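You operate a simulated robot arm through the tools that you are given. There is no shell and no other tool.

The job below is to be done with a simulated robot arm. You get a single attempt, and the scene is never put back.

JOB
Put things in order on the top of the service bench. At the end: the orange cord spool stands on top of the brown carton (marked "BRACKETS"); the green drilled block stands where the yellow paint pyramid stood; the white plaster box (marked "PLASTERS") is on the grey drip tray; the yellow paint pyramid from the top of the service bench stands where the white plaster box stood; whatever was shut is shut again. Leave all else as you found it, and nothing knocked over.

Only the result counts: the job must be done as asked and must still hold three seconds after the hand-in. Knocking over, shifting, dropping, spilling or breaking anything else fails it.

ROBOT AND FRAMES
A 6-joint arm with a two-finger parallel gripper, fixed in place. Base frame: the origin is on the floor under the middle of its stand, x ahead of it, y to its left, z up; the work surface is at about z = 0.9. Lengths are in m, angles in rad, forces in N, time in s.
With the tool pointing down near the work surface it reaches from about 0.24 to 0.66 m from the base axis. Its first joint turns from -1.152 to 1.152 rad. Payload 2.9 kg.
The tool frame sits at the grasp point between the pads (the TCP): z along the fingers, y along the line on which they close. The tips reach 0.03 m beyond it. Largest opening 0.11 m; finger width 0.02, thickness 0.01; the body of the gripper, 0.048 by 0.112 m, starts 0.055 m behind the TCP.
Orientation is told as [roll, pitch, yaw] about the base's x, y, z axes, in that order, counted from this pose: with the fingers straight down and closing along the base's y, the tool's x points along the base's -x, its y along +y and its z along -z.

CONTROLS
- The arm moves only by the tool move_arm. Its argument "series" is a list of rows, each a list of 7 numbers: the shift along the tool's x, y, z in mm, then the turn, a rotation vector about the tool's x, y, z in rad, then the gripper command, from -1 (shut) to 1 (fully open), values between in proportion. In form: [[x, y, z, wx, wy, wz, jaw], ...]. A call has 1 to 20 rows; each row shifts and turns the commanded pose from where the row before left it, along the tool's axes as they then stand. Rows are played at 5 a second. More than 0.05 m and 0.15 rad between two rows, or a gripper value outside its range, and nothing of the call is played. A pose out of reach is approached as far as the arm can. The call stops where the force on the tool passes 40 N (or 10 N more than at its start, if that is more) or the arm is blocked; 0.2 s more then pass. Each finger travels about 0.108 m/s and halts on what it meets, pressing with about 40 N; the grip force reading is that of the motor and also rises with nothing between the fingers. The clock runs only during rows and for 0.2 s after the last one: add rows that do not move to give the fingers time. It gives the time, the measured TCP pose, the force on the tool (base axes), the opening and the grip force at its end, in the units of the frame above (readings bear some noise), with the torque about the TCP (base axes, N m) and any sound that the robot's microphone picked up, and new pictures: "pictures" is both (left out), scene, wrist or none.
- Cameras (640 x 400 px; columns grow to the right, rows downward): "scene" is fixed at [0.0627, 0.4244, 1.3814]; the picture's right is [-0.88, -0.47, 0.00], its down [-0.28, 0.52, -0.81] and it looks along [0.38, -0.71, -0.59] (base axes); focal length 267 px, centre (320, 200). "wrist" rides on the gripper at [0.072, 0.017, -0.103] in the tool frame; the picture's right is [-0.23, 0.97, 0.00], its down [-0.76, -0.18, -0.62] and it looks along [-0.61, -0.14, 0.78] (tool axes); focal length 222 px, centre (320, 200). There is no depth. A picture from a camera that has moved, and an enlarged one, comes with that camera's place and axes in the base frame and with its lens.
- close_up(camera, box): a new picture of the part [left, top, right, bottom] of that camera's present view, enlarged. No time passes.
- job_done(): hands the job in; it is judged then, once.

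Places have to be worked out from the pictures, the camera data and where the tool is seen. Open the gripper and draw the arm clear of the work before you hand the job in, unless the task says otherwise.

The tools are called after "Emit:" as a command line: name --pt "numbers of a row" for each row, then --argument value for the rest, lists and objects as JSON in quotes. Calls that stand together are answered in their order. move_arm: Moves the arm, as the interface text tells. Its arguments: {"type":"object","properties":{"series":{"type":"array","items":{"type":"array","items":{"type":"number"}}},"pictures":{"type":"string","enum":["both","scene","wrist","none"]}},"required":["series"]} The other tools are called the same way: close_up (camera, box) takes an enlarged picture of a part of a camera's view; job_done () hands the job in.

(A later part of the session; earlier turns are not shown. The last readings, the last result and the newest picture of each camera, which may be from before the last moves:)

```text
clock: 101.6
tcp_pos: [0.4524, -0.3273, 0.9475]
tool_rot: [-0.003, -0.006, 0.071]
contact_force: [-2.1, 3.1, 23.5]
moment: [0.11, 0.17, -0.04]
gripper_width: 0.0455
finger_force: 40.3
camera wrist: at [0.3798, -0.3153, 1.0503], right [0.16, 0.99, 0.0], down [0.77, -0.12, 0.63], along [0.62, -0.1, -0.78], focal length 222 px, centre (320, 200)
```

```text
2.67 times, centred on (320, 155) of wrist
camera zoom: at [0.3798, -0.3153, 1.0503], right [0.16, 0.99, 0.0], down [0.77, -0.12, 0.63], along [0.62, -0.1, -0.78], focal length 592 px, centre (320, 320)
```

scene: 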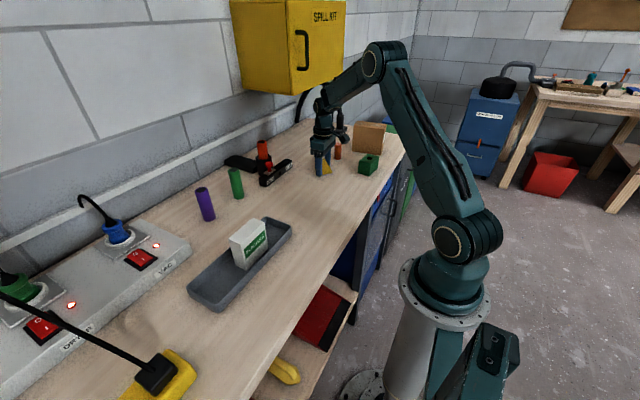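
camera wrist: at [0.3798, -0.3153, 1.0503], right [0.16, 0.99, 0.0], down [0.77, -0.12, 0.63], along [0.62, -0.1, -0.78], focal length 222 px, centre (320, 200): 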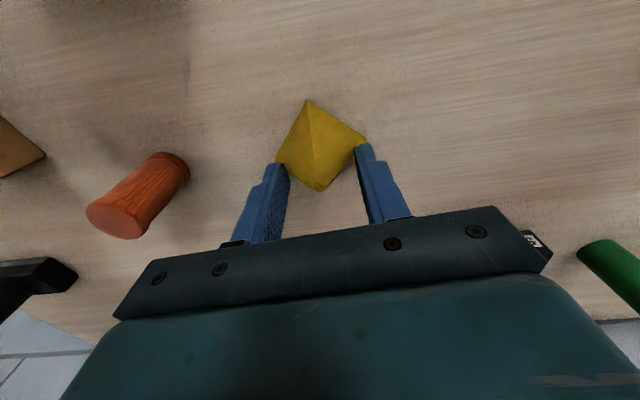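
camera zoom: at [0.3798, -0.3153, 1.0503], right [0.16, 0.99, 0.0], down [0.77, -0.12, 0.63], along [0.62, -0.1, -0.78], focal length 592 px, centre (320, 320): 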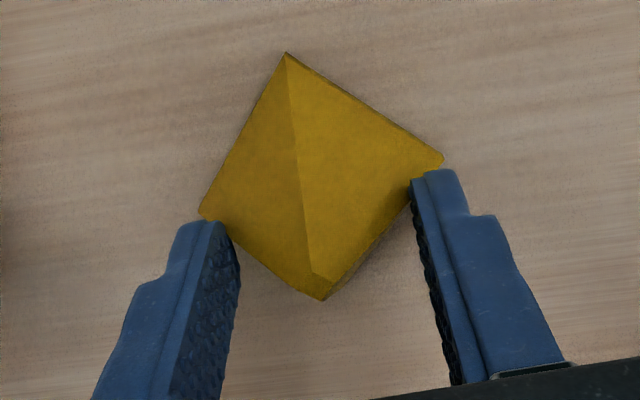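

At +15 mm it closes to 45.5 mm with a strong wedge push (23 N up), while at bench level the grip produced no upward push at all — so the base has an upright rim that can be gripped. I'll reopen, turn to yaw 0.344 (jaws closing along the direction of travel), and grip the rim at bench level.

Emit:
move_arm --pt "0 0 0 0 0 0 0.2" --pt "0 0 0 0 0 0 0.6" --pt "0 0 -20 0 0 0 0.6" --pt "0 0 -30 0 0 -0.137 0.6" --pt "0 0 0 0 0 -0.137 0.6" --pt "0 0 0 0 0 0 0.6"

Emit:
close_up --camera "wrist" --box '[220, 60, 420, 185]'

```text
clock: 103.0
tcp_pos: [0.4517, -0.3275, 0.9943]
tool_rot: [0.0, 0.0, 0.344]
contact_force: [0.0, 0.6, -0.2]
moment: [0.0, -0.05, 0.01]
gripper_width: 0.0881
finger_force: 0.0
camera wrist: at [0.3784, -0.3354, 1.0991], right [-0.12, 0.99, 0.0], down [0.78, 0.09, 0.62], along [0.62, 0.07, -0.78], focal length 222 px, centre (320, 200)
```

scene: 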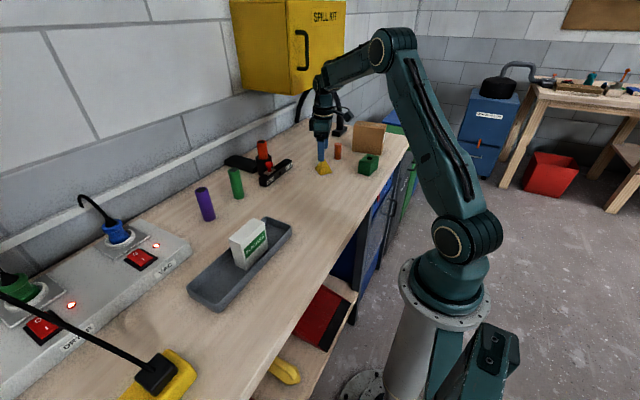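
wrist: 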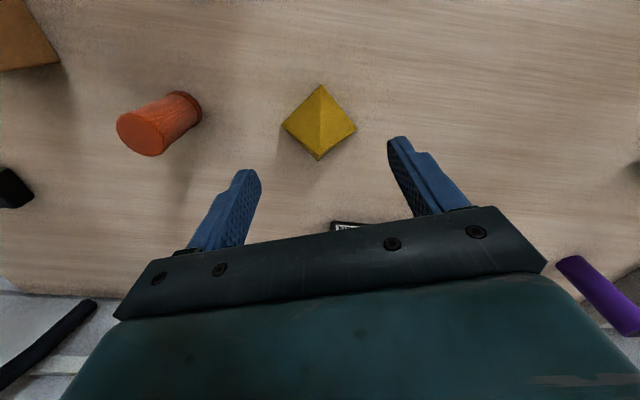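

```text
3.20 times, centred on (320, 122) of wrist
camera zoom: at [0.3784, -0.3354, 1.0991], right [-0.12, 0.99, 0.0], down [0.78, 0.09, 0.62], along [0.62, 0.07, -0.78], focal length 711 px, centre (320, 448)
```

zoom: 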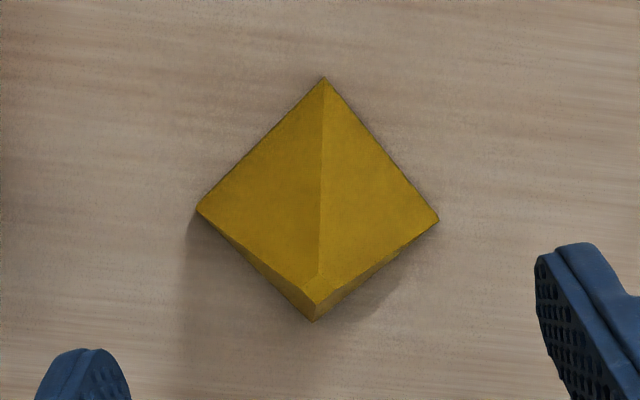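

The pyramid is exactly centred. I lower to about 0.5 mm above the bench and close on the rim.

Emit:
move_arm --pt "0 0 25 0 0 0 0.6" --pt "0 0 25 0 0 0 0.6" --pt "0 0 10 0 0 0 0.6" --pt "0 0 5.4 0 0 0 0.6" --pt "0 0 0 0 0 0 0.4" --pt "0 0 0 0 0 0 0.25" --pt "0 0 0 0 0 0 0.15" --pt "0 0 0 0 0 0 0.0" --pt "0 0 0 0 0 0 -1" --pt "0 0 0 0 0 0 -1"

Emit:
close_up --camera "wrist" --box '[220, 80, 420, 230]'

Emit:
close_up --camera "scene" --box '[290, 130, 370, 190]'

```text
clock: 105.2
tcp_pos: [0.4531, -0.3243, 0.9303]
tool_rot: [0.0, 0.001, 0.345]
contact_force: [0.5, 10.5, 21.0]
moment: [1.03, 0.28, -0.13]
gripper_width: 0.0658
finger_force: 39.9
camera wrist: at [0.3778, -0.3341, 1.0339], right [-0.12, 0.99, 0.0], down [0.78, 0.09, 0.62], along [0.62, 0.07, -0.78], focal length 222 px, centre (320, 200)
```

scene: 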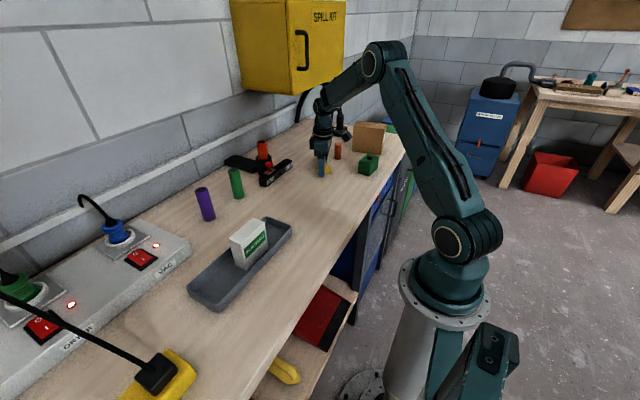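
wrist: 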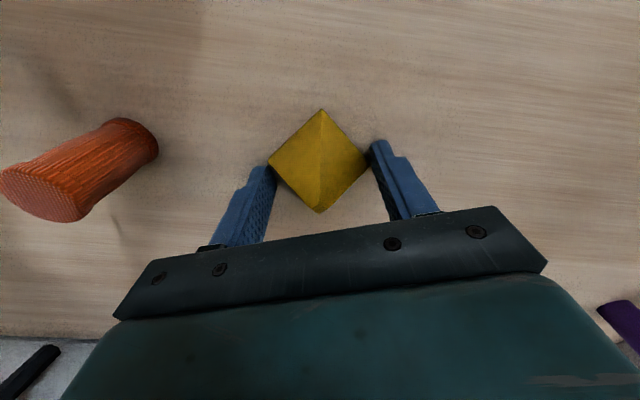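

```text
2.67 times, centred on (320, 155) of wrist
camera zoom: at [0.3778, -0.3341, 1.0339], right [-0.12, 0.99, 0.0], down [0.78, 0.09, 0.62], along [0.62, 0.07, -0.78], focal length 592 px, centre (320, 320)
```

zoom: 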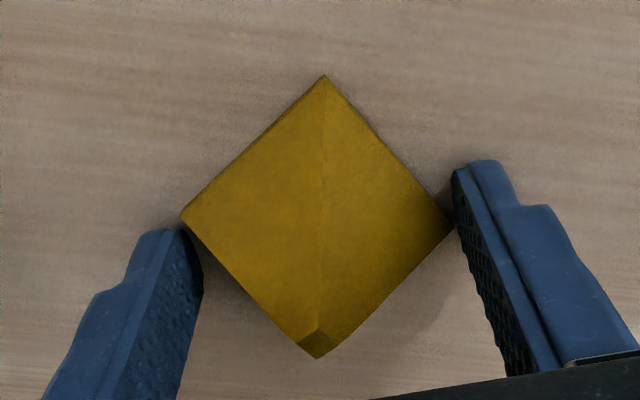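

```text
6.67 times, centred on (330, 160) of scene
camera zoom: at [0.0624, 0.4249, 1.3812], right [-0.88, -0.47, 0.0], down [-0.28, 0.52, -0.81], along [0.38, -0.71, -0.59], focal length 1777 px, centre (253, 467)
```

zoom: 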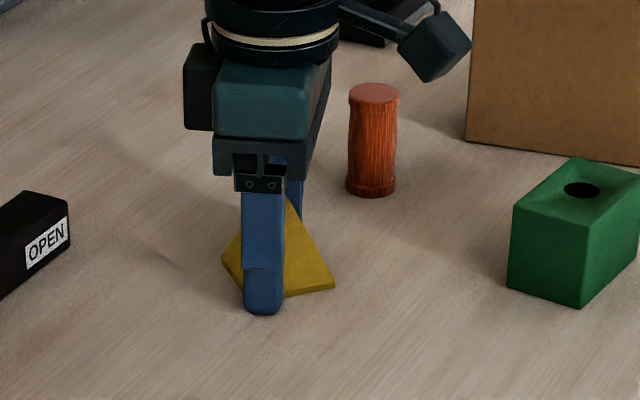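

The grip shows 21 N upward and a tilt moment, probably a fingertip rubbing the bench. I raise by 0.6 mm and see whether that goes away.

Emit:
move_arm --pt "0 0 -0.6 0 0 0 -1" --pt "0 0 0 0 0 0 -1" --pictures "none"

```text
clock: 105.8
tcp_pos: [0.451, -0.3263, 0.9301]
tool_rot: [0.001, -0.001, 0.343]
contact_force: [1.8, 8.8, 16.0]
moment: [0.83, 0.2, -0.21]
gripper_width: 0.0657
finger_force: 39.3
```

Emit:
move_arm --pt "0 0 -0.7 0 0 0 -1" --pt "0 0 0 0 0 0 -1" --pictures "none"

Emit:
move_arm --pt "0 0 -1 0 0 0 -1" --pt "0 0 0 0 0 0 -1" --pictures "wrist"

Emit:
close_up --camera "scene" --box '[290, 130, 370, 190]'

```text
clock: 106.4
tcp_pos: [0.4515, -0.327, 0.93]
tool_rot: [0.0, 0.0, 0.342]
contact_force: [1.1, 1.8, 4.2]
moment: [0.18, -0.07, -0.03]
gripper_width: 0.0658
finger_force: 40.0
```

```text
clock: 107.0
tcp_pos: [0.4515, -0.327, 0.9323]
tool_rot: [0.0, 0.001, 0.345]
contact_force: [0.1, 0.1, 0.0]
moment: [-0.02, 0.01, 0.02]
gripper_width: 0.0655
finger_force: 40.0
camera wrist: at [0.3772, -0.3351, 1.0359], right [-0.11, 0.99, 0.0], down [0.78, 0.09, 0.62], along [0.62, 0.07, -0.78], focal length 222 px, centre (320, 200)
```

wrist: 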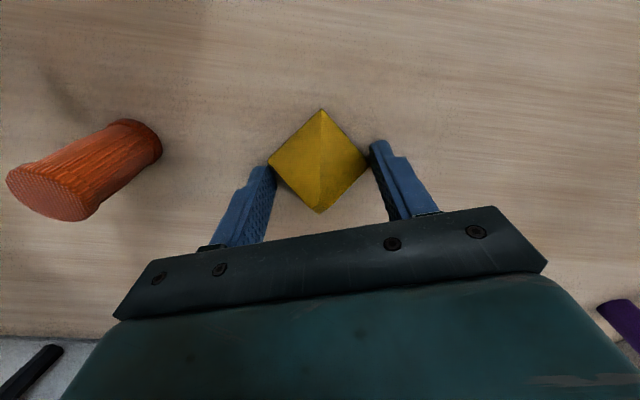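

```text
6.67 times, centred on (330, 160) of scene
camera zoom: at [0.0627, 0.4244, 1.3814], right [-0.88, -0.47, 0.0], down [-0.28, 0.52, -0.81], along [0.38, -0.71, -0.59], focal length 1777 px, centre (253, 467)
```

zoom: 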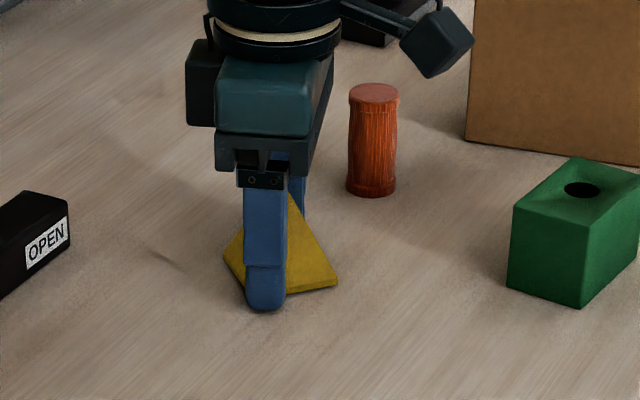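

The width is unchanged after rising 2.3 mm and the force is zero, so the pyramid seems to come along. I raise 5 mm more and look for it leaving the bench.

Emit:
move_arm --pt "0 0 -2.5 0 0 0 -1" --pt "0 0 -2.5 0 0 0 -1" --pt "0 0 0 0 0 0 -1" --pictures "wrist"

Emit:
close_up --camera "scene" --box '[290, 130, 370, 190]'

Emit:
close_up --camera "wrist" --box '[220, 80, 420, 230]'

```text
clock: 107.8
tcp_pos: [0.4516, -0.3261, 0.9378]
tool_rot: [-0.001, 0.0, 0.343]
contact_force: [0.2, -0.2, 0.4]
moment: [0.01, 0.02, -0.02]
gripper_width: 0.0655
finger_force: 40.1
camera wrist: at [0.3774, -0.3351, 1.0415], right [-0.11, 0.99, 0.0], down [0.78, 0.09, 0.62], along [0.62, 0.07, -0.78], focal length 222 px, centre (320, 200)
```

wrist: 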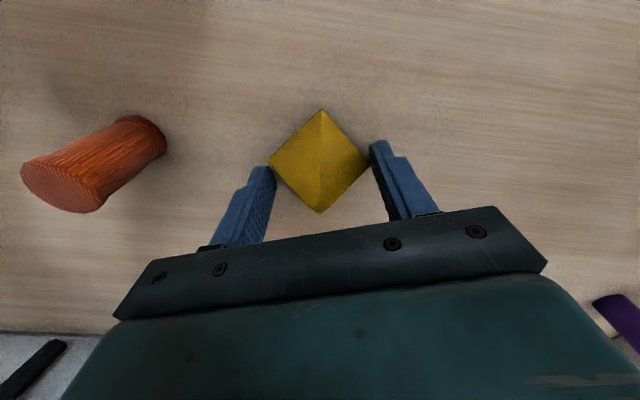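

```text
6.67 times, centred on (330, 160) of scene
camera zoom: at [0.0627, 0.4244, 1.3814], right [-0.88, -0.47, 0.0], down [-0.28, 0.52, -0.81], along [0.38, -0.71, -0.59], focal length 1777 px, centre (253, 467)
```

zoom: 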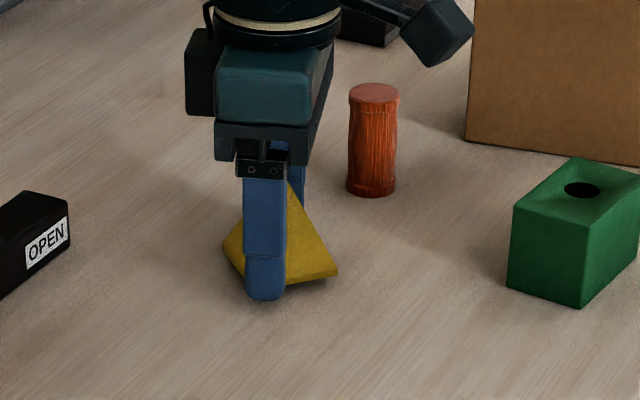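

```text
2.67 times, centred on (320, 155) of wrist
camera zoom: at [0.3774, -0.3351, 1.0415], right [-0.11, 0.99, 0.0], down [0.78, 0.09, 0.62], along [0.62, 0.07, -0.78], focal length 592 px, centre (320, 320)
```

zoom: 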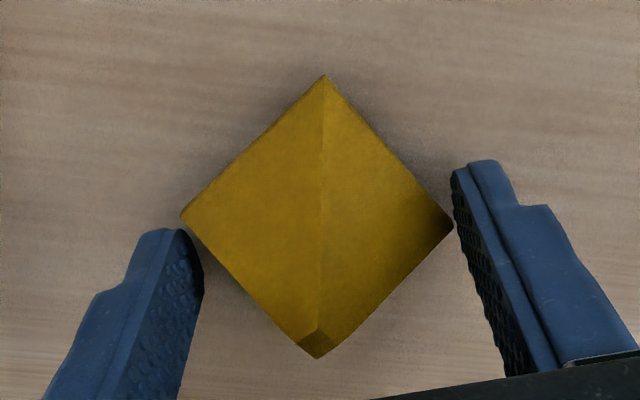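

The pyramid is up about 7 mm and steady. I carry it low and slowly along the straight line (tool +y) towards the plaster box's old place, checking halfway.

Emit:
move_arm --pt "0 4 0 0 0 0 -1" --pt "0 8 0 0 0 0 -1" --pt "0 10 0 0 0 0 -1" --pt "0 10 0 0 0 0 -1" --pt "0 10 0 0 0 0 -1" --pt "0 10 0 0 0 0 -1" --pt "0 10 0 0 0 0 -1" --pt "0 10 0 0 0 0 -1" --pt "0 10 0 0 0 0 -1" --pt "0 10 0 0 0 0 -1" --pt "0 10 0 0 0 0 -1" --pt "0 8 0 0 0 0 -1" --pt "0 0 0 0 0 0 -1"

Emit:
close_up --camera "scene" --box '[280, 130, 400, 210]'

```text
clock: 110.6
tcp_pos: [0.4141, -0.2236, 0.937]
tool_rot: [0.0, 0.001, 0.344]
contact_force: [-1.0, -0.1, -0.7]
moment: [-0.01, -0.03, 0.01]
gripper_width: 0.0659
finger_force: 40.3
camera wrist: at [0.3397, -0.2315, 1.0406], right [-0.11, 0.99, 0.0], down [0.78, 0.09, 0.62], along [0.62, 0.07, -0.78], focal length 222 px, centre (320, 200)
```

scene: 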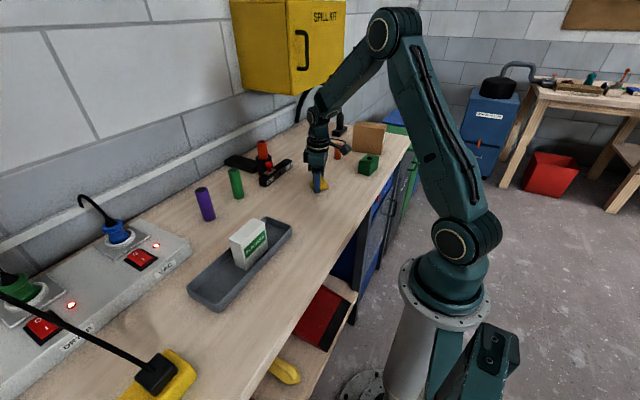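
wrist: 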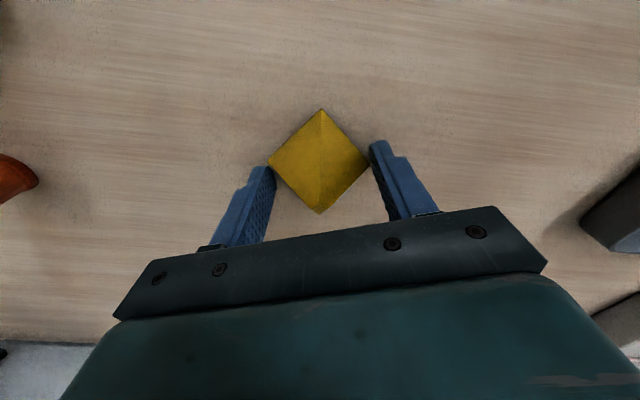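

```text
5.00 times, centred on (340, 170) of scene
camera zoom: at [0.0627, 0.4244, 1.3814], right [-0.88, -0.47, 0.0], down [-0.28, 0.52, -0.81], along [0.38, -0.71, -0.59], focal length 1333 px, centre (220, 350)
```

zoom: 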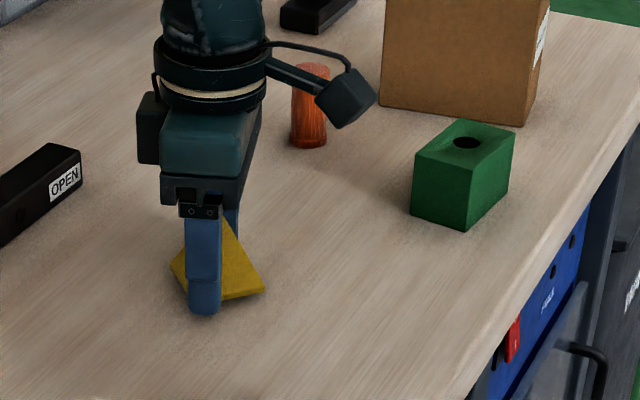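

Halfway and holding firmly. I go on for the remaining 125.6 mm to (0.3725,-0.1045).

Emit:
move_arm --pt "0 5 0 0 0 0 -1" --pt "0 10 0 0 0 0 -1" --pt "0 10 0 0 0 0 -1" --pt "0 10 0 0 0 0 -1" --pt "0 10 0 0 0 0 -1" --pt "0 10 0 0 0 0 -1" --pt "0 10 0 0 0 0 -1" --pt "0 10 0 0 0 0 -1" --pt "0 10 0 0 0 0 -1" --pt "0 10 0 0 0 0 -1" --pt "0 10 0 0 0 0 -1" --pt "0 10 0 0 0 0 -1" --pt "0 10.6 0 0 0 0 -1" --pt "0 0 0 0 0 0 -1"

Emit:
close_up --camera "scene" --box '[250, 150, 370, 230]'

```text
clock: 113.6
tcp_pos: [0.3726, -0.1063, 0.9376]
tool_rot: [-0.001, 0.001, 0.344]
contact_force: [0.2, -0.3, -0.5]
moment: [-0.02, 0.0, 0.03]
gripper_width: 0.0655
finger_force: 39.6
camera wrist: at [0.2986, -0.1142, 1.0413], right [-0.11, 0.99, 0.0], down [0.78, 0.09, 0.62], along [0.62, 0.07, -0.78], focal length 222 px, centre (320, 200)
```

scene: 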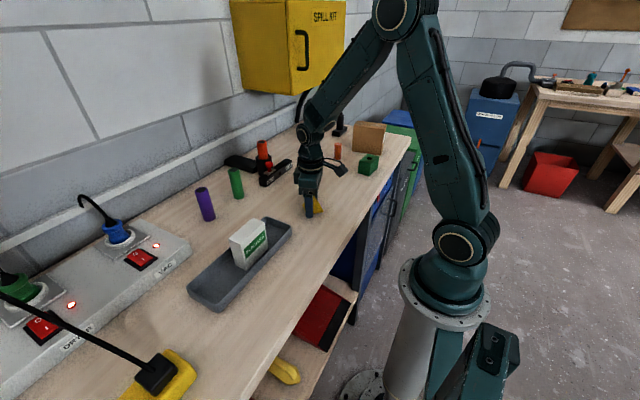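
wrist: 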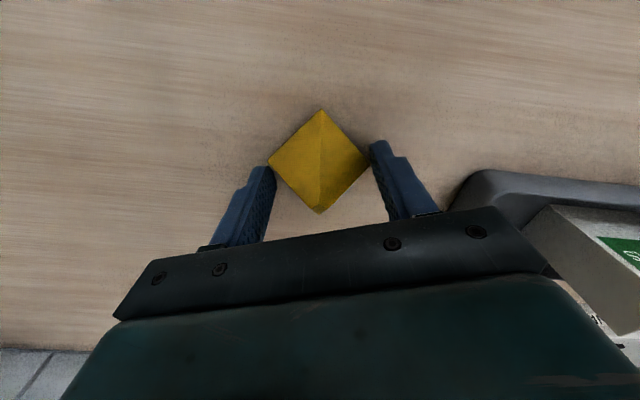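

```text
5.00 times, centred on (310, 190) of scene
camera zoom: at [0.0627, 0.4244, 1.3814], right [-0.88, -0.47, 0.0], down [-0.28, 0.52, -0.81], along [0.38, -0.71, -0.59], focal length 1333 px, centre (370, 250)
```

zoom: 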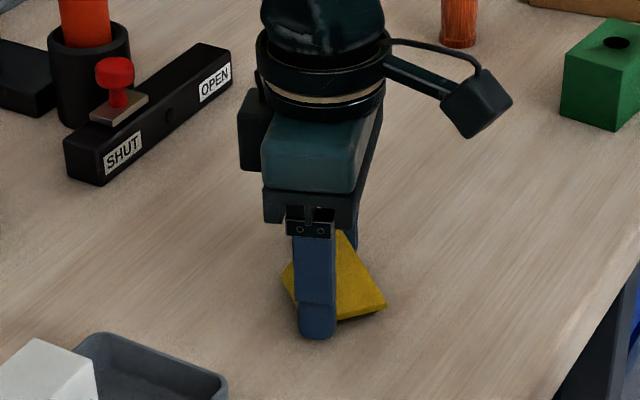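

At the target spot. I lower gently until it touches the bench.

Emit:
move_arm --pt "0 0 2 0 0 0 -1" --pt "0 0 2 0 0 0 -1" --pt "0 0 1 0 0 0 -1" --pt "0 0 0 0 0 0 -1" --pictures "none"

Emit:
move_arm --pt "0 0 0.7 0 0 0 -1" --pt "0 0 0 0 0 0 -1" --pictures "none"

Emit:
move_arm --pt "0 0 0.7 0 0 0 -1" --pt "0 0 0 0 0 0 -1" --pictures "none"

```text
clock: 114.6
tcp_pos: [0.3714, -0.1043, 0.9322]
tool_rot: [0.001, 0.001, 0.345]
contact_force: [-0.9, -1.0, 0.6]
moment: [0.01, 0.02, 0.0]
gripper_width: 0.0655
finger_force: 39.7
```

```text
clock: 115.2
tcp_pos: [0.3734, -0.1049, 0.9323]
tool_rot: [-0.001, -0.001, 0.344]
contact_force: [0.2, -0.6, -0.5]
moment: [0.02, -0.02, -0.01]
gripper_width: 0.0657
finger_force: 39.8
```

```text
clock: 115.8
tcp_pos: [0.3725, -0.1047, 0.931]
tool_rot: [0.0, 0.0, 0.344]
contact_force: [0.3, -0.8, -0.4]
moment: [0.01, 0.01, 0.0]
gripper_width: 0.0656
finger_force: 40.3
```

Emit:
move_arm --pt "0 0 0.7 0 0 0 -1" --pt "0 0 0 0 0 0 -1" --pictures "none"

Emit:
move_arm --pt "0 0 0.6 0 0 0 -1" --pt "0 0 0 0 0 0 -1" --pictures "scene"

Emit:
close_up --camera "scene" --box '[270, 160, 350, 220]'

```text
clock: 116.4
tcp_pos: [0.3733, -0.1041, 0.9293]
tool_rot: [0.001, 0.001, 0.343]
contact_force: [-0.1, 0.8, 0.3]
moment: [0.03, -0.03, -0.01]
gripper_width: 0.0653
finger_force: 39.7
```

```text
clock: 117.0
tcp_pos: [0.3727, -0.1048, 0.9298]
tool_rot: [0.0, -0.001, 0.343]
contact_force: [2.0, 2.7, 11.9]
moment: [0.44, 0.2, -0.16]
gripper_width: 0.0655
finger_force: 39.8
```

scene: 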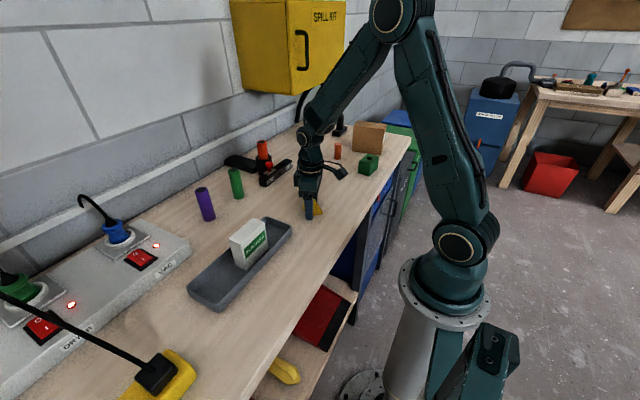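

```text
6.67 times, centred on (310, 190) of scene
camera zoom: at [0.0626, 0.4245, 1.3813], right [-0.88, -0.47, 0.0], down [-0.28, 0.52, -0.81], along [0.38, -0.71, -0.59], focal length 1777 px, centre (387, 267)
```

zoom: 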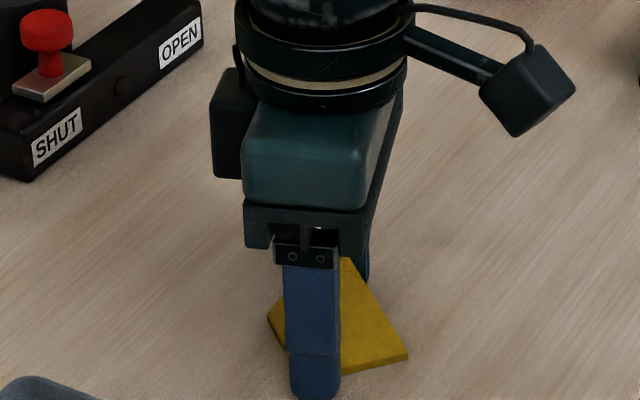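

The pyramid is down (12 N). I open and rise, then check the placement.

Emit:
move_arm --pt "0 0 -0.3 0 0 0 -1" --pt "0 0 0 0 0 0 0.4" --pt "0 0 0 0 0 0 0.6" --pt "0 0 0 0 0 0 0.6" --pt "0 0 -20 0 0 0 0.6" --pt "0 0 -40 0 0 0 0.6" --pt "0 0 -40 0 0 0.115 0.6" --pt "0 0 -40 0 0 0.115 0.8" --pt "0 0 -40 0 0 0.114 1" --pt "0 0 0 0 0 0 1"

Emit:
close_up --camera "wrist" --box '[220, 60, 420, 185]'

Emit:
close_up --camera "scene" --box '[220, 100, 420, 225]'

```text
clock: 119.2
tcp_pos: [0.3741, -0.106, 1.11]
tool_rot: [0.001, -0.001, -0.003]
contact_force: [0.6, -0.4, -0.1]
moment: [0.02, -0.02, 0.02]
gripper_width: 0.1101
finger_force: 0.0
camera wrist: at [0.3009, -0.0882, 1.2136], right [0.23, 0.97, 0.0], down [0.76, -0.18, 0.62], along [0.61, -0.14, -0.78], focal length 222 px, centre (320, 200)
```

scene: 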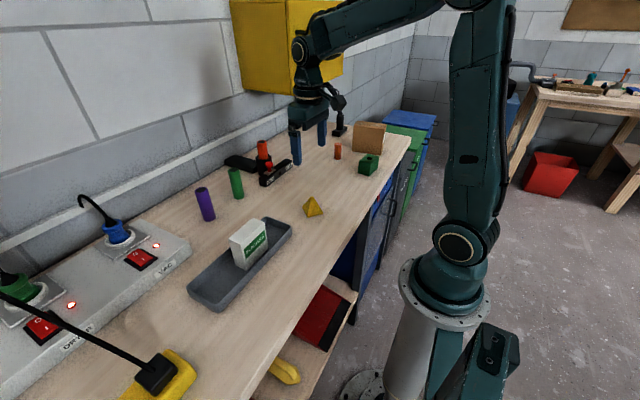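
wrist: 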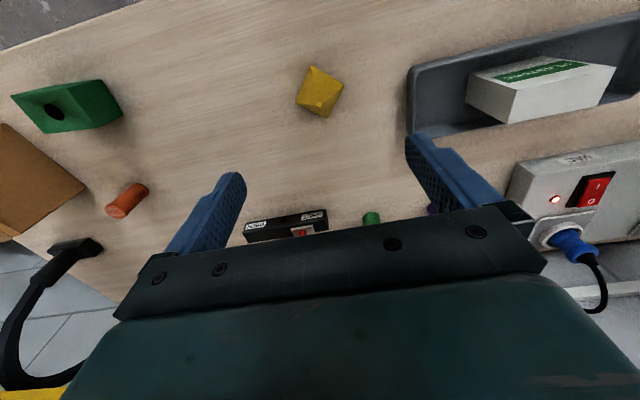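

```text
3.20 times, centred on (320, 122) of wrist
camera zoom: at [0.3009, -0.0882, 1.2136], right [0.23, 0.97, 0.0], down [0.76, -0.18, 0.62], along [0.61, -0.14, -0.78], focal length 711 px, centre (320, 448)
```

zoom: 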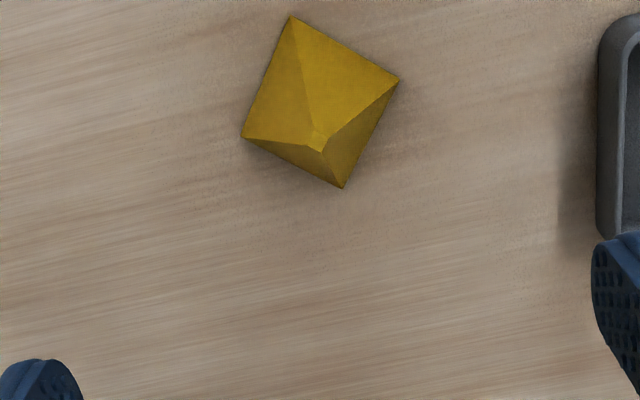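

```text
3.20 times, centred on (320, 162) of scene
camera zoom: at [0.0627, 0.4244, 1.3814], right [-0.88, -0.47, 0.0], down [-0.28, 0.52, -0.81], along [0.38, -0.71, -0.59], focal length 853 px, centre (320, 320)
```

zoom: 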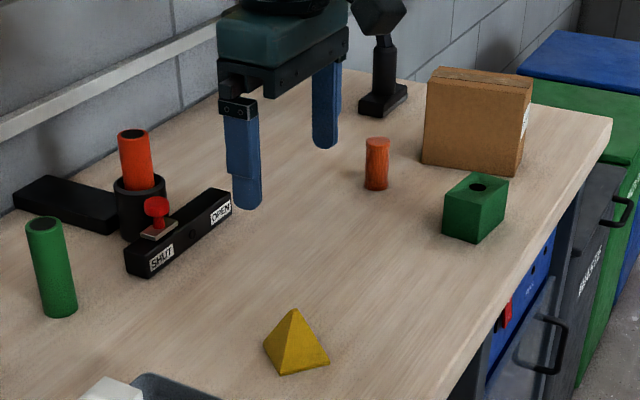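

The pyramid stands centred at (0.373,-0.1045), as intended. Next the green block: I move above its area for a close look.

Emit:
move_arm --pt "5 -30 0 0 0 0 1" --pt "7 -42 0 0 0 0 1" --pt "7 -42 0 0 0 0 1" --pt "7 -42 0 0 0 0 1" --pt "7 -42 0 0 0 0 1" --pt "7 -42 0 0 0 0 1" --pt "5 -30 0 0 0 0 1" --pt "0 0 0 0 0 0 1"

Emit:
close_up --camera "wrist" --box '[190, 40, 430, 190]'

```text
clock: 121.0
tcp_pos: [0.3282, -0.3716, 1.1122]
tool_rot: [0.0, 0.0, 0.0]
contact_force: [-0.8, -1.4, 0.5]
moment: [0.0, 0.0, 0.03]
gripper_width: 0.11
finger_force: 0.1
camera wrist: at [0.2544, -0.355, 1.216], right [0.23, 0.97, 0.0], down [0.76, -0.18, 0.62], along [0.61, -0.14, -0.78], focal length 222 px, centre (320, 200)
```

scene: 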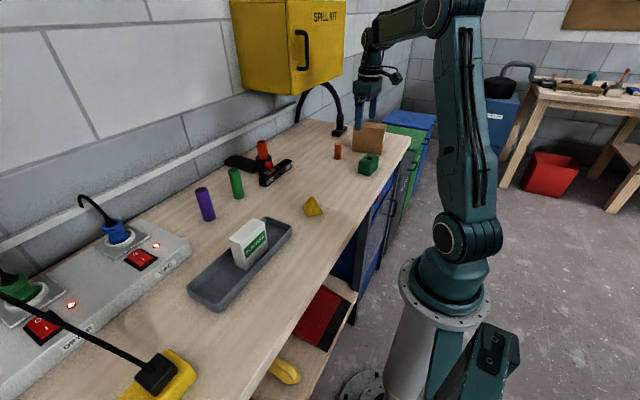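
wrist: 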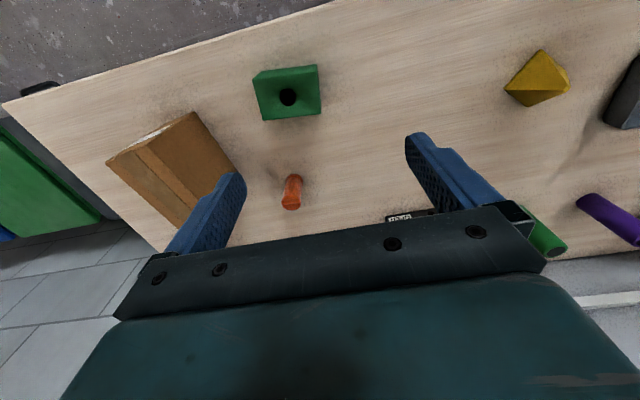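

```text
2.67 times, centred on (310, 115) of wrist
camera zoom: at [0.2544, -0.355, 1.216], right [0.23, 0.97, 0.0], down [0.76, -0.18, 0.62], along [0.61, -0.14, -0.78], focal length 592 px, centre (347, 427)
```

zoom: 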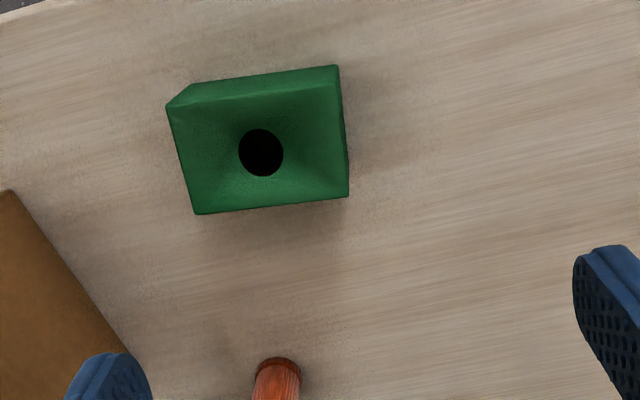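

Emit:
close_up --camera "wrist" --box '[240, 55, 336, 127]'

Emit:
close_up --camera "scene" --box '[340, 120, 420, 185]'

```text
5.56 times, centred on (288, 91) of wrist
camera zoom: at [0.2544, -0.355, 1.216], right [0.23, 0.97, 0.0], down [0.76, -0.18, 0.62], along [0.61, -0.14, -0.78], focal length 1234 px, centre (498, 806)
```

zoom: 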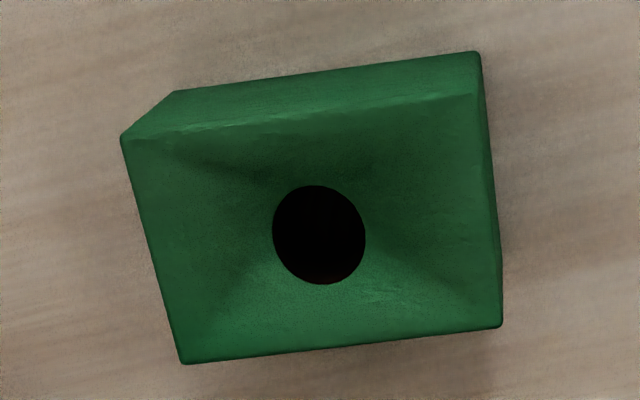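

```text
6.15 times, centred on (380, 152) of scene
camera zoom: at [0.0627, 0.4244, 1.3814], right [-0.88, -0.47, 0.0], down [-0.28, 0.52, -0.81], along [0.38, -0.71, -0.59], focal length 1641 px, centre (-49, 492)
```

zoom: 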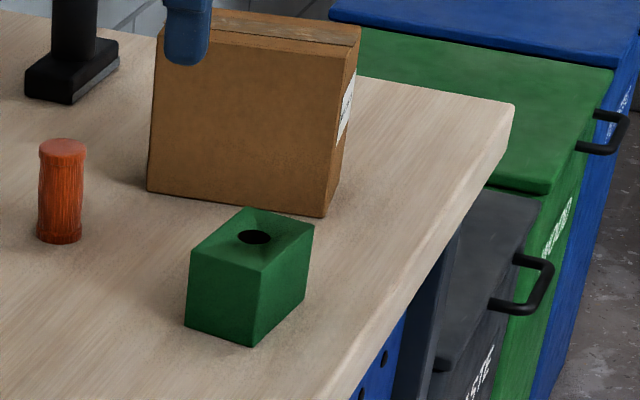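

The block measures about 69×43×53 mm, centred at (0.310,-0.404), turned about −0.12 rad. I align over it and descend partway to check.

Emit:
move_arm --pt "17 -32 0 0 0 0 1" --pt "0 0 20 0 0 0.123 1" --pt "0 0 30 0 0 0 1" --pt "0 0 30 0 0 0 1" --pt "0 0 0 0 0 0 1"

Emit:
close_up --camera "wrist" --box '[220, 60, 420, 200]'

```text
clock: 122.2
tcp_pos: [0.3109, -0.4041, 1.0319]
tool_rot: [0.001, 0.0, -0.124]
contact_force: [0.2, 0.1, -0.6]
moment: [0.01, 0.04, -0.01]
gripper_width: 0.1101
finger_force: 0.0
camera wrist: at [0.2402, -0.379, 1.1356], right [0.35, 0.94, 0.0], down [0.73, -0.27, 0.62], along [0.58, -0.21, -0.78], focal length 222 px, centre (320, 200)
```

scene: 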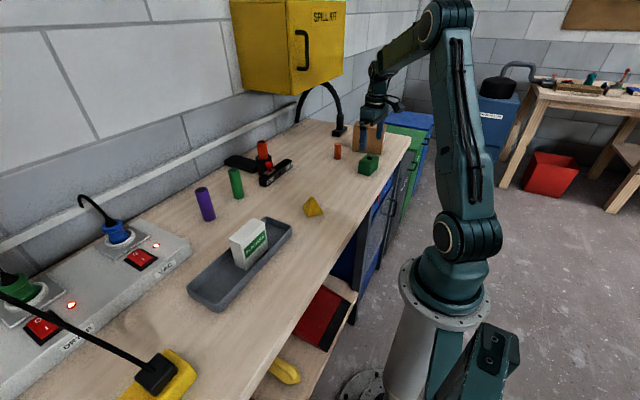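
wrist: 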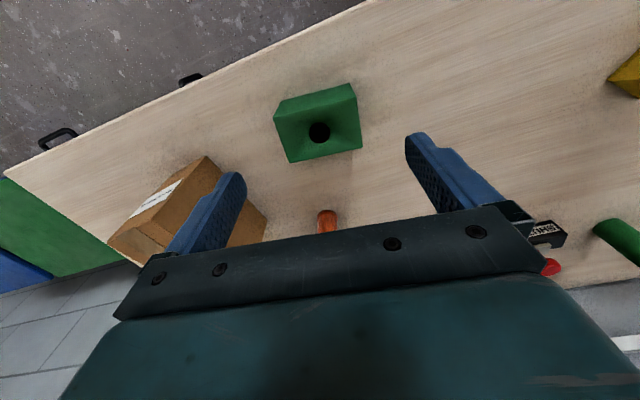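

```text
2.86 times, centred on (320, 130) of wrist
camera zoom: at [0.2402, -0.379, 1.1356], right [0.35, 0.94, 0.0], down [0.73, -0.27, 0.62], along [0.58, -0.21, -0.78], focal length 635 px, centre (320, 400)
```

zoom: 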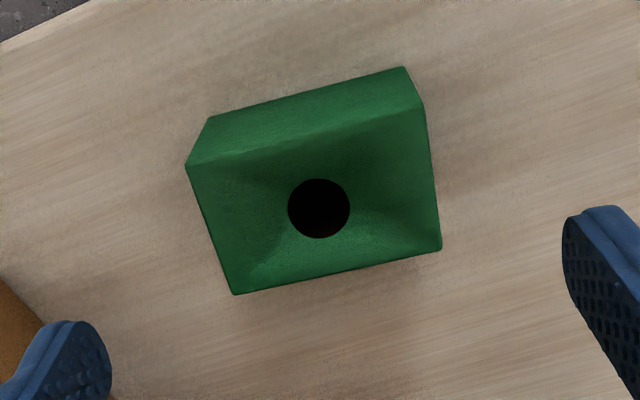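

The block is centred within 1 mm and aligned. I lower to z≈0.938, close, and lift 8 mm slowly to test the hold.

Emit:
move_arm --pt "0 1 30 0 0 0 1" --pt "0 0 30 0 0 0 1" --pt "0 0 20 0 0 0 1" --pt "0 0 14 0 0 0 1" --pt "0 0 0 0 0 0 0.5" --pt "0 0 0 0 0 0 0.2" --pt "0 0 0 0 0 0 -1" --pt "0 0 0 0 0 0 -1" --pt "0 0 0 0 0 0 -1" --pt "0 0 -2 0 0 0 -1" --pt "0 0 -3 0 0 0 -1" --pt "0 0 -3 0 0 0 -1" --pt "0 0 0 0 0 0 -1"

Emit:
close_up --camera "scene" --box '[320, 110, 420, 185]'

```text
clock: 125.0
tcp_pos: [0.3114, -0.4052, 0.9432]
tool_rot: [0.001, 0.0, -0.121]
contact_force: [0.0, -1.1, -0.7]
moment: [0.03, -0.02, 0.01]
gripper_width: 0.0695
finger_force: 39.6
camera wrist: at [0.2408, -0.3795, 1.0479], right [0.34, 0.94, 0.0], down [0.73, -0.27, 0.62], along [0.58, -0.21, -0.78], focal length 222 px, centre (320, 200)
```

scene: 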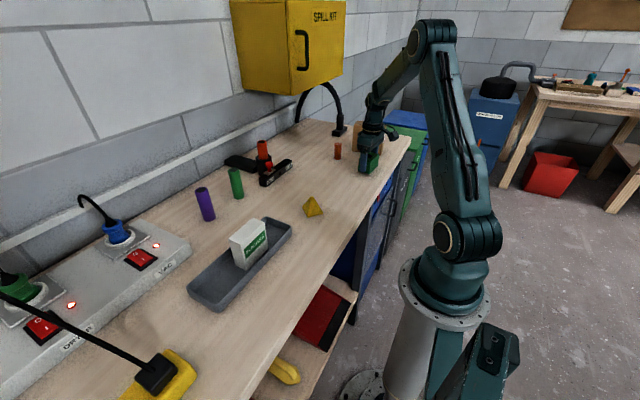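
wrist: 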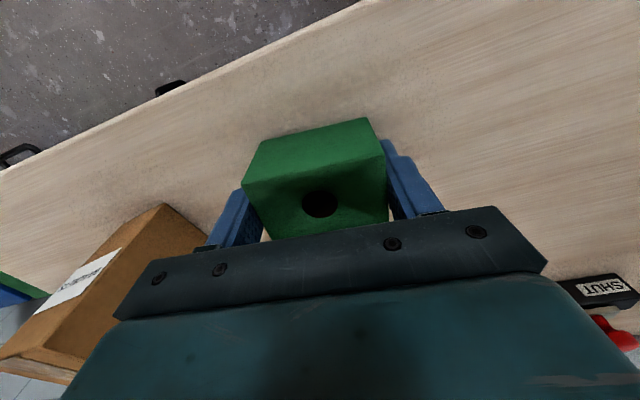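

```text
5.33 times, centred on (370, 148) of scene
camera zoom: at [0.0627, 0.4244, 1.3814], right [-0.88, -0.47, 0.0], down [-0.28, 0.52, -0.81], along [0.38, -0.71, -0.59], focal length 1422 px, centre (53, 480)
```

zoom: 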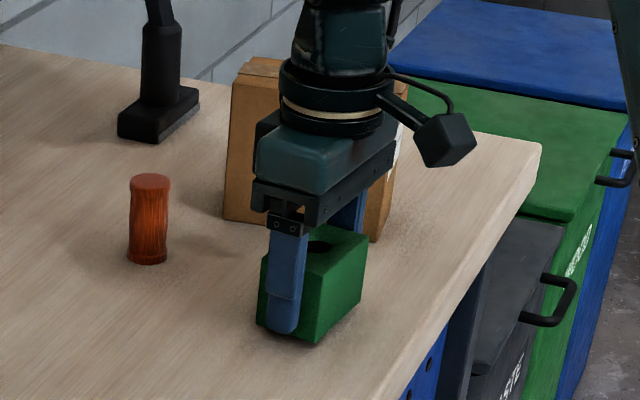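

The block is lifted and steady (69.5 mm grip). I lift 20 mm more slowly and check.

Emit:
move_arm --pt "0 0 -4 0 0 0 -1" --pt "0 0 -5 0 0 0 -1" --pt "0 0 -5 0 0 0 -1" --pt "0 0 -6 0 0 0 -1" --pt "0 0 0 0 0 0 -1" --pictures "wrist"

Emit:
close_up --camera "scene" --box '[320, 110, 420, 185]'

```text
clock: 126.2
tcp_pos: [0.3119, -0.4049, 0.9638]
tool_rot: [0.0, 0.0, -0.122]
contact_force: [-0.3, -0.2, 0.0]
moment: [0.01, 0.01, -0.04]
gripper_width: 0.0697
finger_force: 40.1
camera wrist: at [0.2405, -0.3801, 1.0684], right [0.34, 0.94, 0.0], down [0.73, -0.27, 0.62], along [0.59, -0.22, -0.78], focal length 222 px, centre (320, 200)
```

wrist: 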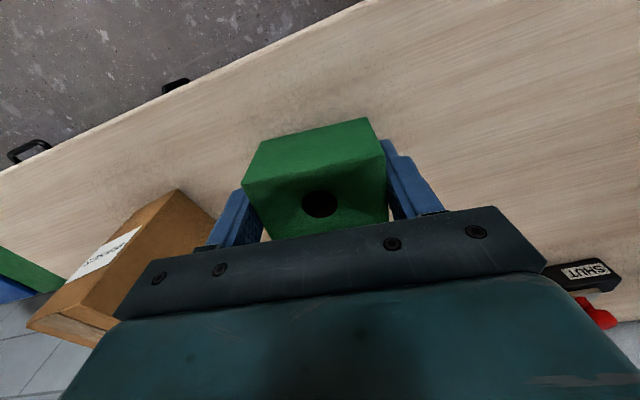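

```text
5.33 times, centred on (370, 148) of scene
camera zoom: at [0.0627, 0.4244, 1.3814], right [-0.88, -0.47, 0.0], down [-0.28, 0.52, -0.81], along [0.38, -0.71, -0.59], focal length 1422 px, centre (53, 480)
```

zoom: 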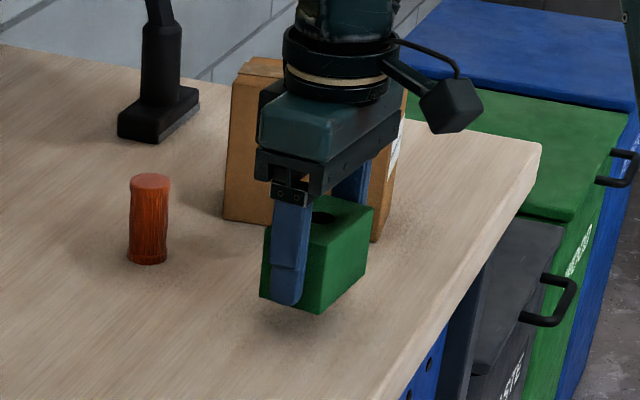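

Holding well. I carry it in a straight line to the pyramid's former spot (0.452,-0.326), well clear of the spool.

Emit:
move_arm --pt "-6 4.3 0 0 0 0 -1" --pt "-12 8.8 0 0 0 0 -1" --pt "-12 8.8 0 0 0 0 -1" --pt "-12 8.8 0 0 0 0 -1" --pt "-12 8.8 0 0 0 0 -1" --pt "-12 8.8 0 0 0 0 -1" --pt "-12 8.8 0 0 0 0 -1" --pt "-12 8.8 0 0 0 0 -1" --pt "-12 8.8 0 0 0 0 -1" --pt "-12 8.8 0 0 0 0 -1" --pt "-12 8.8 0 0 0 0 -1" --pt "-4 2.9 0 0 0 0 -1" --pt "0 0 0 0 0 0 -1"

Emit:
close_up --camera "scene" --box '[280, 110, 400, 190]'

```text
clock: 129.0
tcp_pos: [0.4523, -0.326, 0.9629]
tool_rot: [0.0, 0.0, -0.124]
contact_force: [-0.7, -0.2, -0.9]
moment: [-0.01, 0.0, 0.0]
gripper_width: 0.0697
finger_force: 39.9
camera wrist: at [0.3817, -0.3004, 1.0667], right [0.35, 0.94, 0.0], down [0.73, -0.27, 0.62], along [0.58, -0.21, -0.78], focal length 222 px, centre (320, 200)
```

scene: 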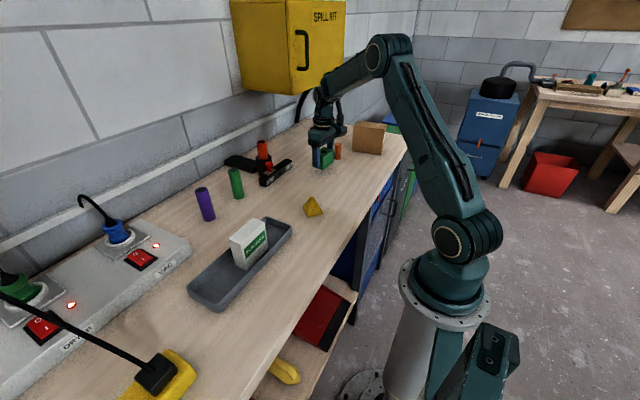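
wrist: 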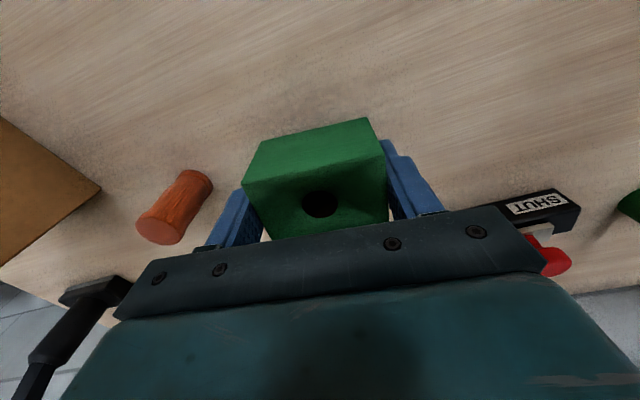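

```text
5.00 times, centred on (340, 150) of scene
camera zoom: at [0.0627, 0.4244, 1.3814], right [-0.88, -0.47, 0.0], down [-0.28, 0.52, -0.81], along [0.38, -0.71, -0.59], focal length 1333 px, centre (220, 450)
```

zoom: 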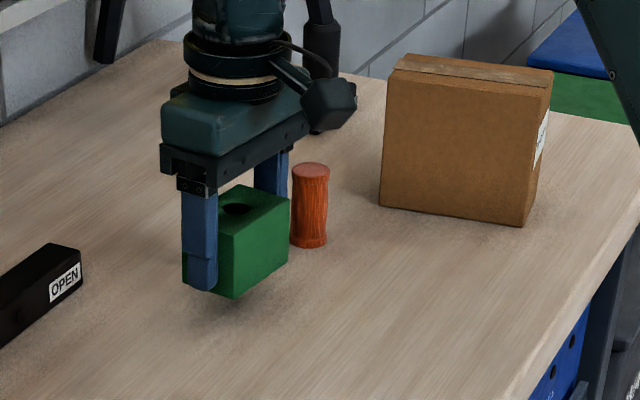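

It is right over the spot. I lower 26 mm and then in fine steps to contact.

Emit:
move_arm --pt "0 0 6 0 0 0 -1" --pt "0 0 7 0 0 0 -1" --pt "0 0 7 0 0 0 -1" --pt "0 0 4 0 0 0 -1" --pt "0 0 2 0 0 0 -1" --pt "0 0 0 0 0 0 -1" --pictures "none"

Emit:
move_arm --pt "0 0 0.8 0 0 0 -1" --pt "0 0 0 0 0 0 -1" --pictures "none"

Emit:
move_arm --pt "0 0 0.7 0 0 0 -1" --pt "0 0 0 0 0 0 -1" --pictures "none"

```text
clock: 130.4
tcp_pos: [0.4516, -0.3275, 0.9371]
tool_rot: [0.0, -0.001, -0.123]
contact_force: [0.3, -0.2, -0.7]
moment: [-0.01, -0.04, -0.02]
gripper_width: 0.0695
finger_force: 40.2
```

```text
clock: 131.0
tcp_pos: [0.4518, -0.3269, 0.9359]
tool_rot: [0.0, 0.001, -0.121]
contact_force: [-0.1, 0.5, -1.1]
moment: [-0.01, -0.04, 0.01]
gripper_width: 0.0695
finger_force: 39.9
```

```text
clock: 131.6
tcp_pos: [0.4509, -0.3281, 0.9356]
tool_rot: [0.0, 0.0, -0.122]
contact_force: [-0.6, -0.8, -0.5]
moment: [-0.01, -0.02, 0.05]
gripper_width: 0.0693
finger_force: 40.3
```

Emit:
move_arm --pt "0 0 0.7 0 0 0 -1" --pt "0 0 0 0 0 0 -1" --pictures "none"

Emit:
move_arm --pt "0 0 0.7 0 0 0 -1" --pt "0 0 0 0 0 0 -1" --pictures "none"

```text
clock: 132.2
tcp_pos: [0.4501, -0.3281, 0.9358]
tool_rot: [0.002, 0.0, -0.125]
contact_force: [-0.3, 0.0, -0.8]
moment: [-0.03, 0.0, -0.03]
gripper_width: 0.0695
finger_force: 40.2
```

```text
clock: 132.8
tcp_pos: [0.4509, -0.3274, 0.9355]
tool_rot: [-0.003, -0.003, -0.124]
contact_force: [-2.3, -0.7, 10.8]
moment: [0.23, 0.15, 0.08]
gripper_width: 0.0691
finger_force: 40.1
```

The block touches the bench (11 N). I ease up, open and rise.

Emit:
move_arm --pt "0 0 -0.4 0 0 0 -1" --pt "0 0 0 0 0 0 0.5" --pt "0 0 0 0 0 0 0.9" --pt "0 0 0 0 0 0 0.9" --pt "0 0 -20 0 0 0 0.9" --pt "0 0 -40 0 0 0 0.9" --pt "0 0 -40 0 0 0 0.9" --pt "0 0 -40 0 0 0 0.9" --pt "0 0 -30 0 0 -0.122 0.9" --pt "0 0 0 0 0 0 0.9"

Emit:
close_up --camera "wrist" --box '[100, 0, 420, 200]'

Emit:
close_up --camera "scene" --box '[220, 100, 420, 225]'

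```text
clock: 135.0
tcp_pos: [0.4508, -0.3291, 1.104]
tool_rot: [0.0, -0.001, 0.0]
contact_force: [-0.3, -0.4, -0.7]
moment: [-0.01, -0.01, -0.05]
gripper_width: 0.1046
finger_force: 0.1
camera wrist: at [0.3776, -0.3128, 1.2083], right [0.23, 0.97, 0.0], down [0.76, -0.18, 0.62], along [0.61, -0.14, -0.78], focal length 222 px, centre (320, 200)
```

scene: 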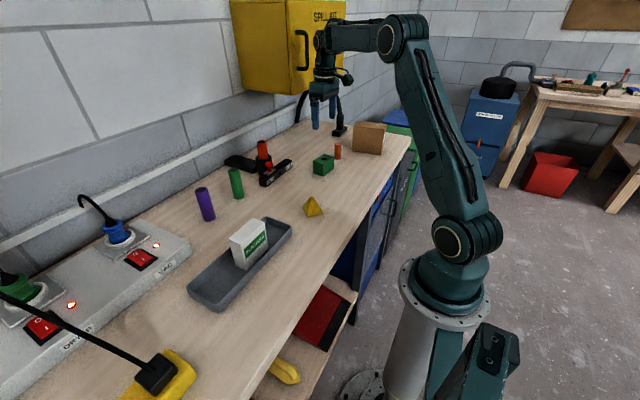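
wrist: 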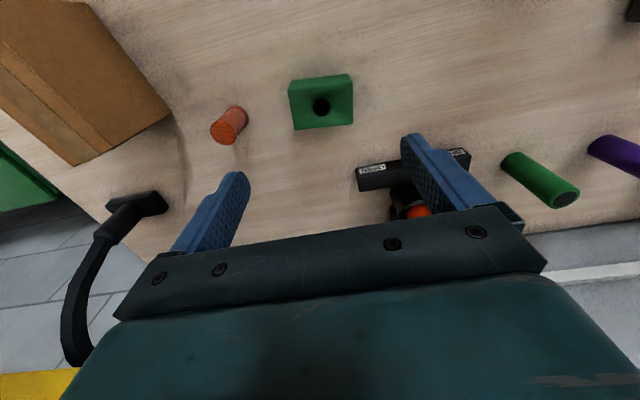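

```text
2.00 times, centred on (260, 100) of wrist
camera zoom: at [0.3776, -0.3128, 1.2083], right [0.23, 0.97, 0.0], down [0.76, -0.18, 0.62], along [0.61, -0.14, -0.78], focal length 444 px, centre (440, 400)
```

zoom: 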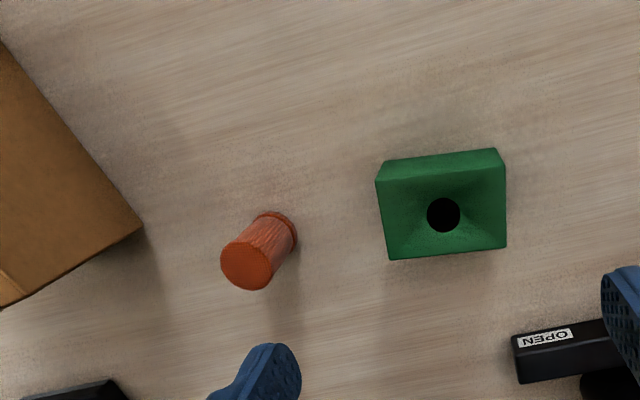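

```text
3.20 times, centred on (320, 162) of scene
camera zoom: at [0.0627, 0.4244, 1.3814], right [-0.88, -0.47, 0.0], down [-0.28, 0.52, -0.81], along [0.38, -0.71, -0.59], focal length 853 px, centre (320, 320)
```

zoom: 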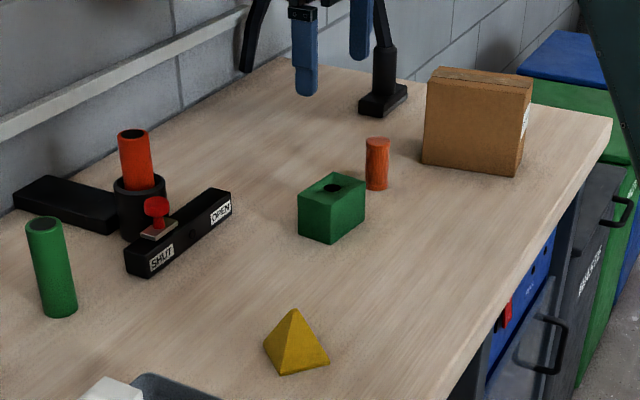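

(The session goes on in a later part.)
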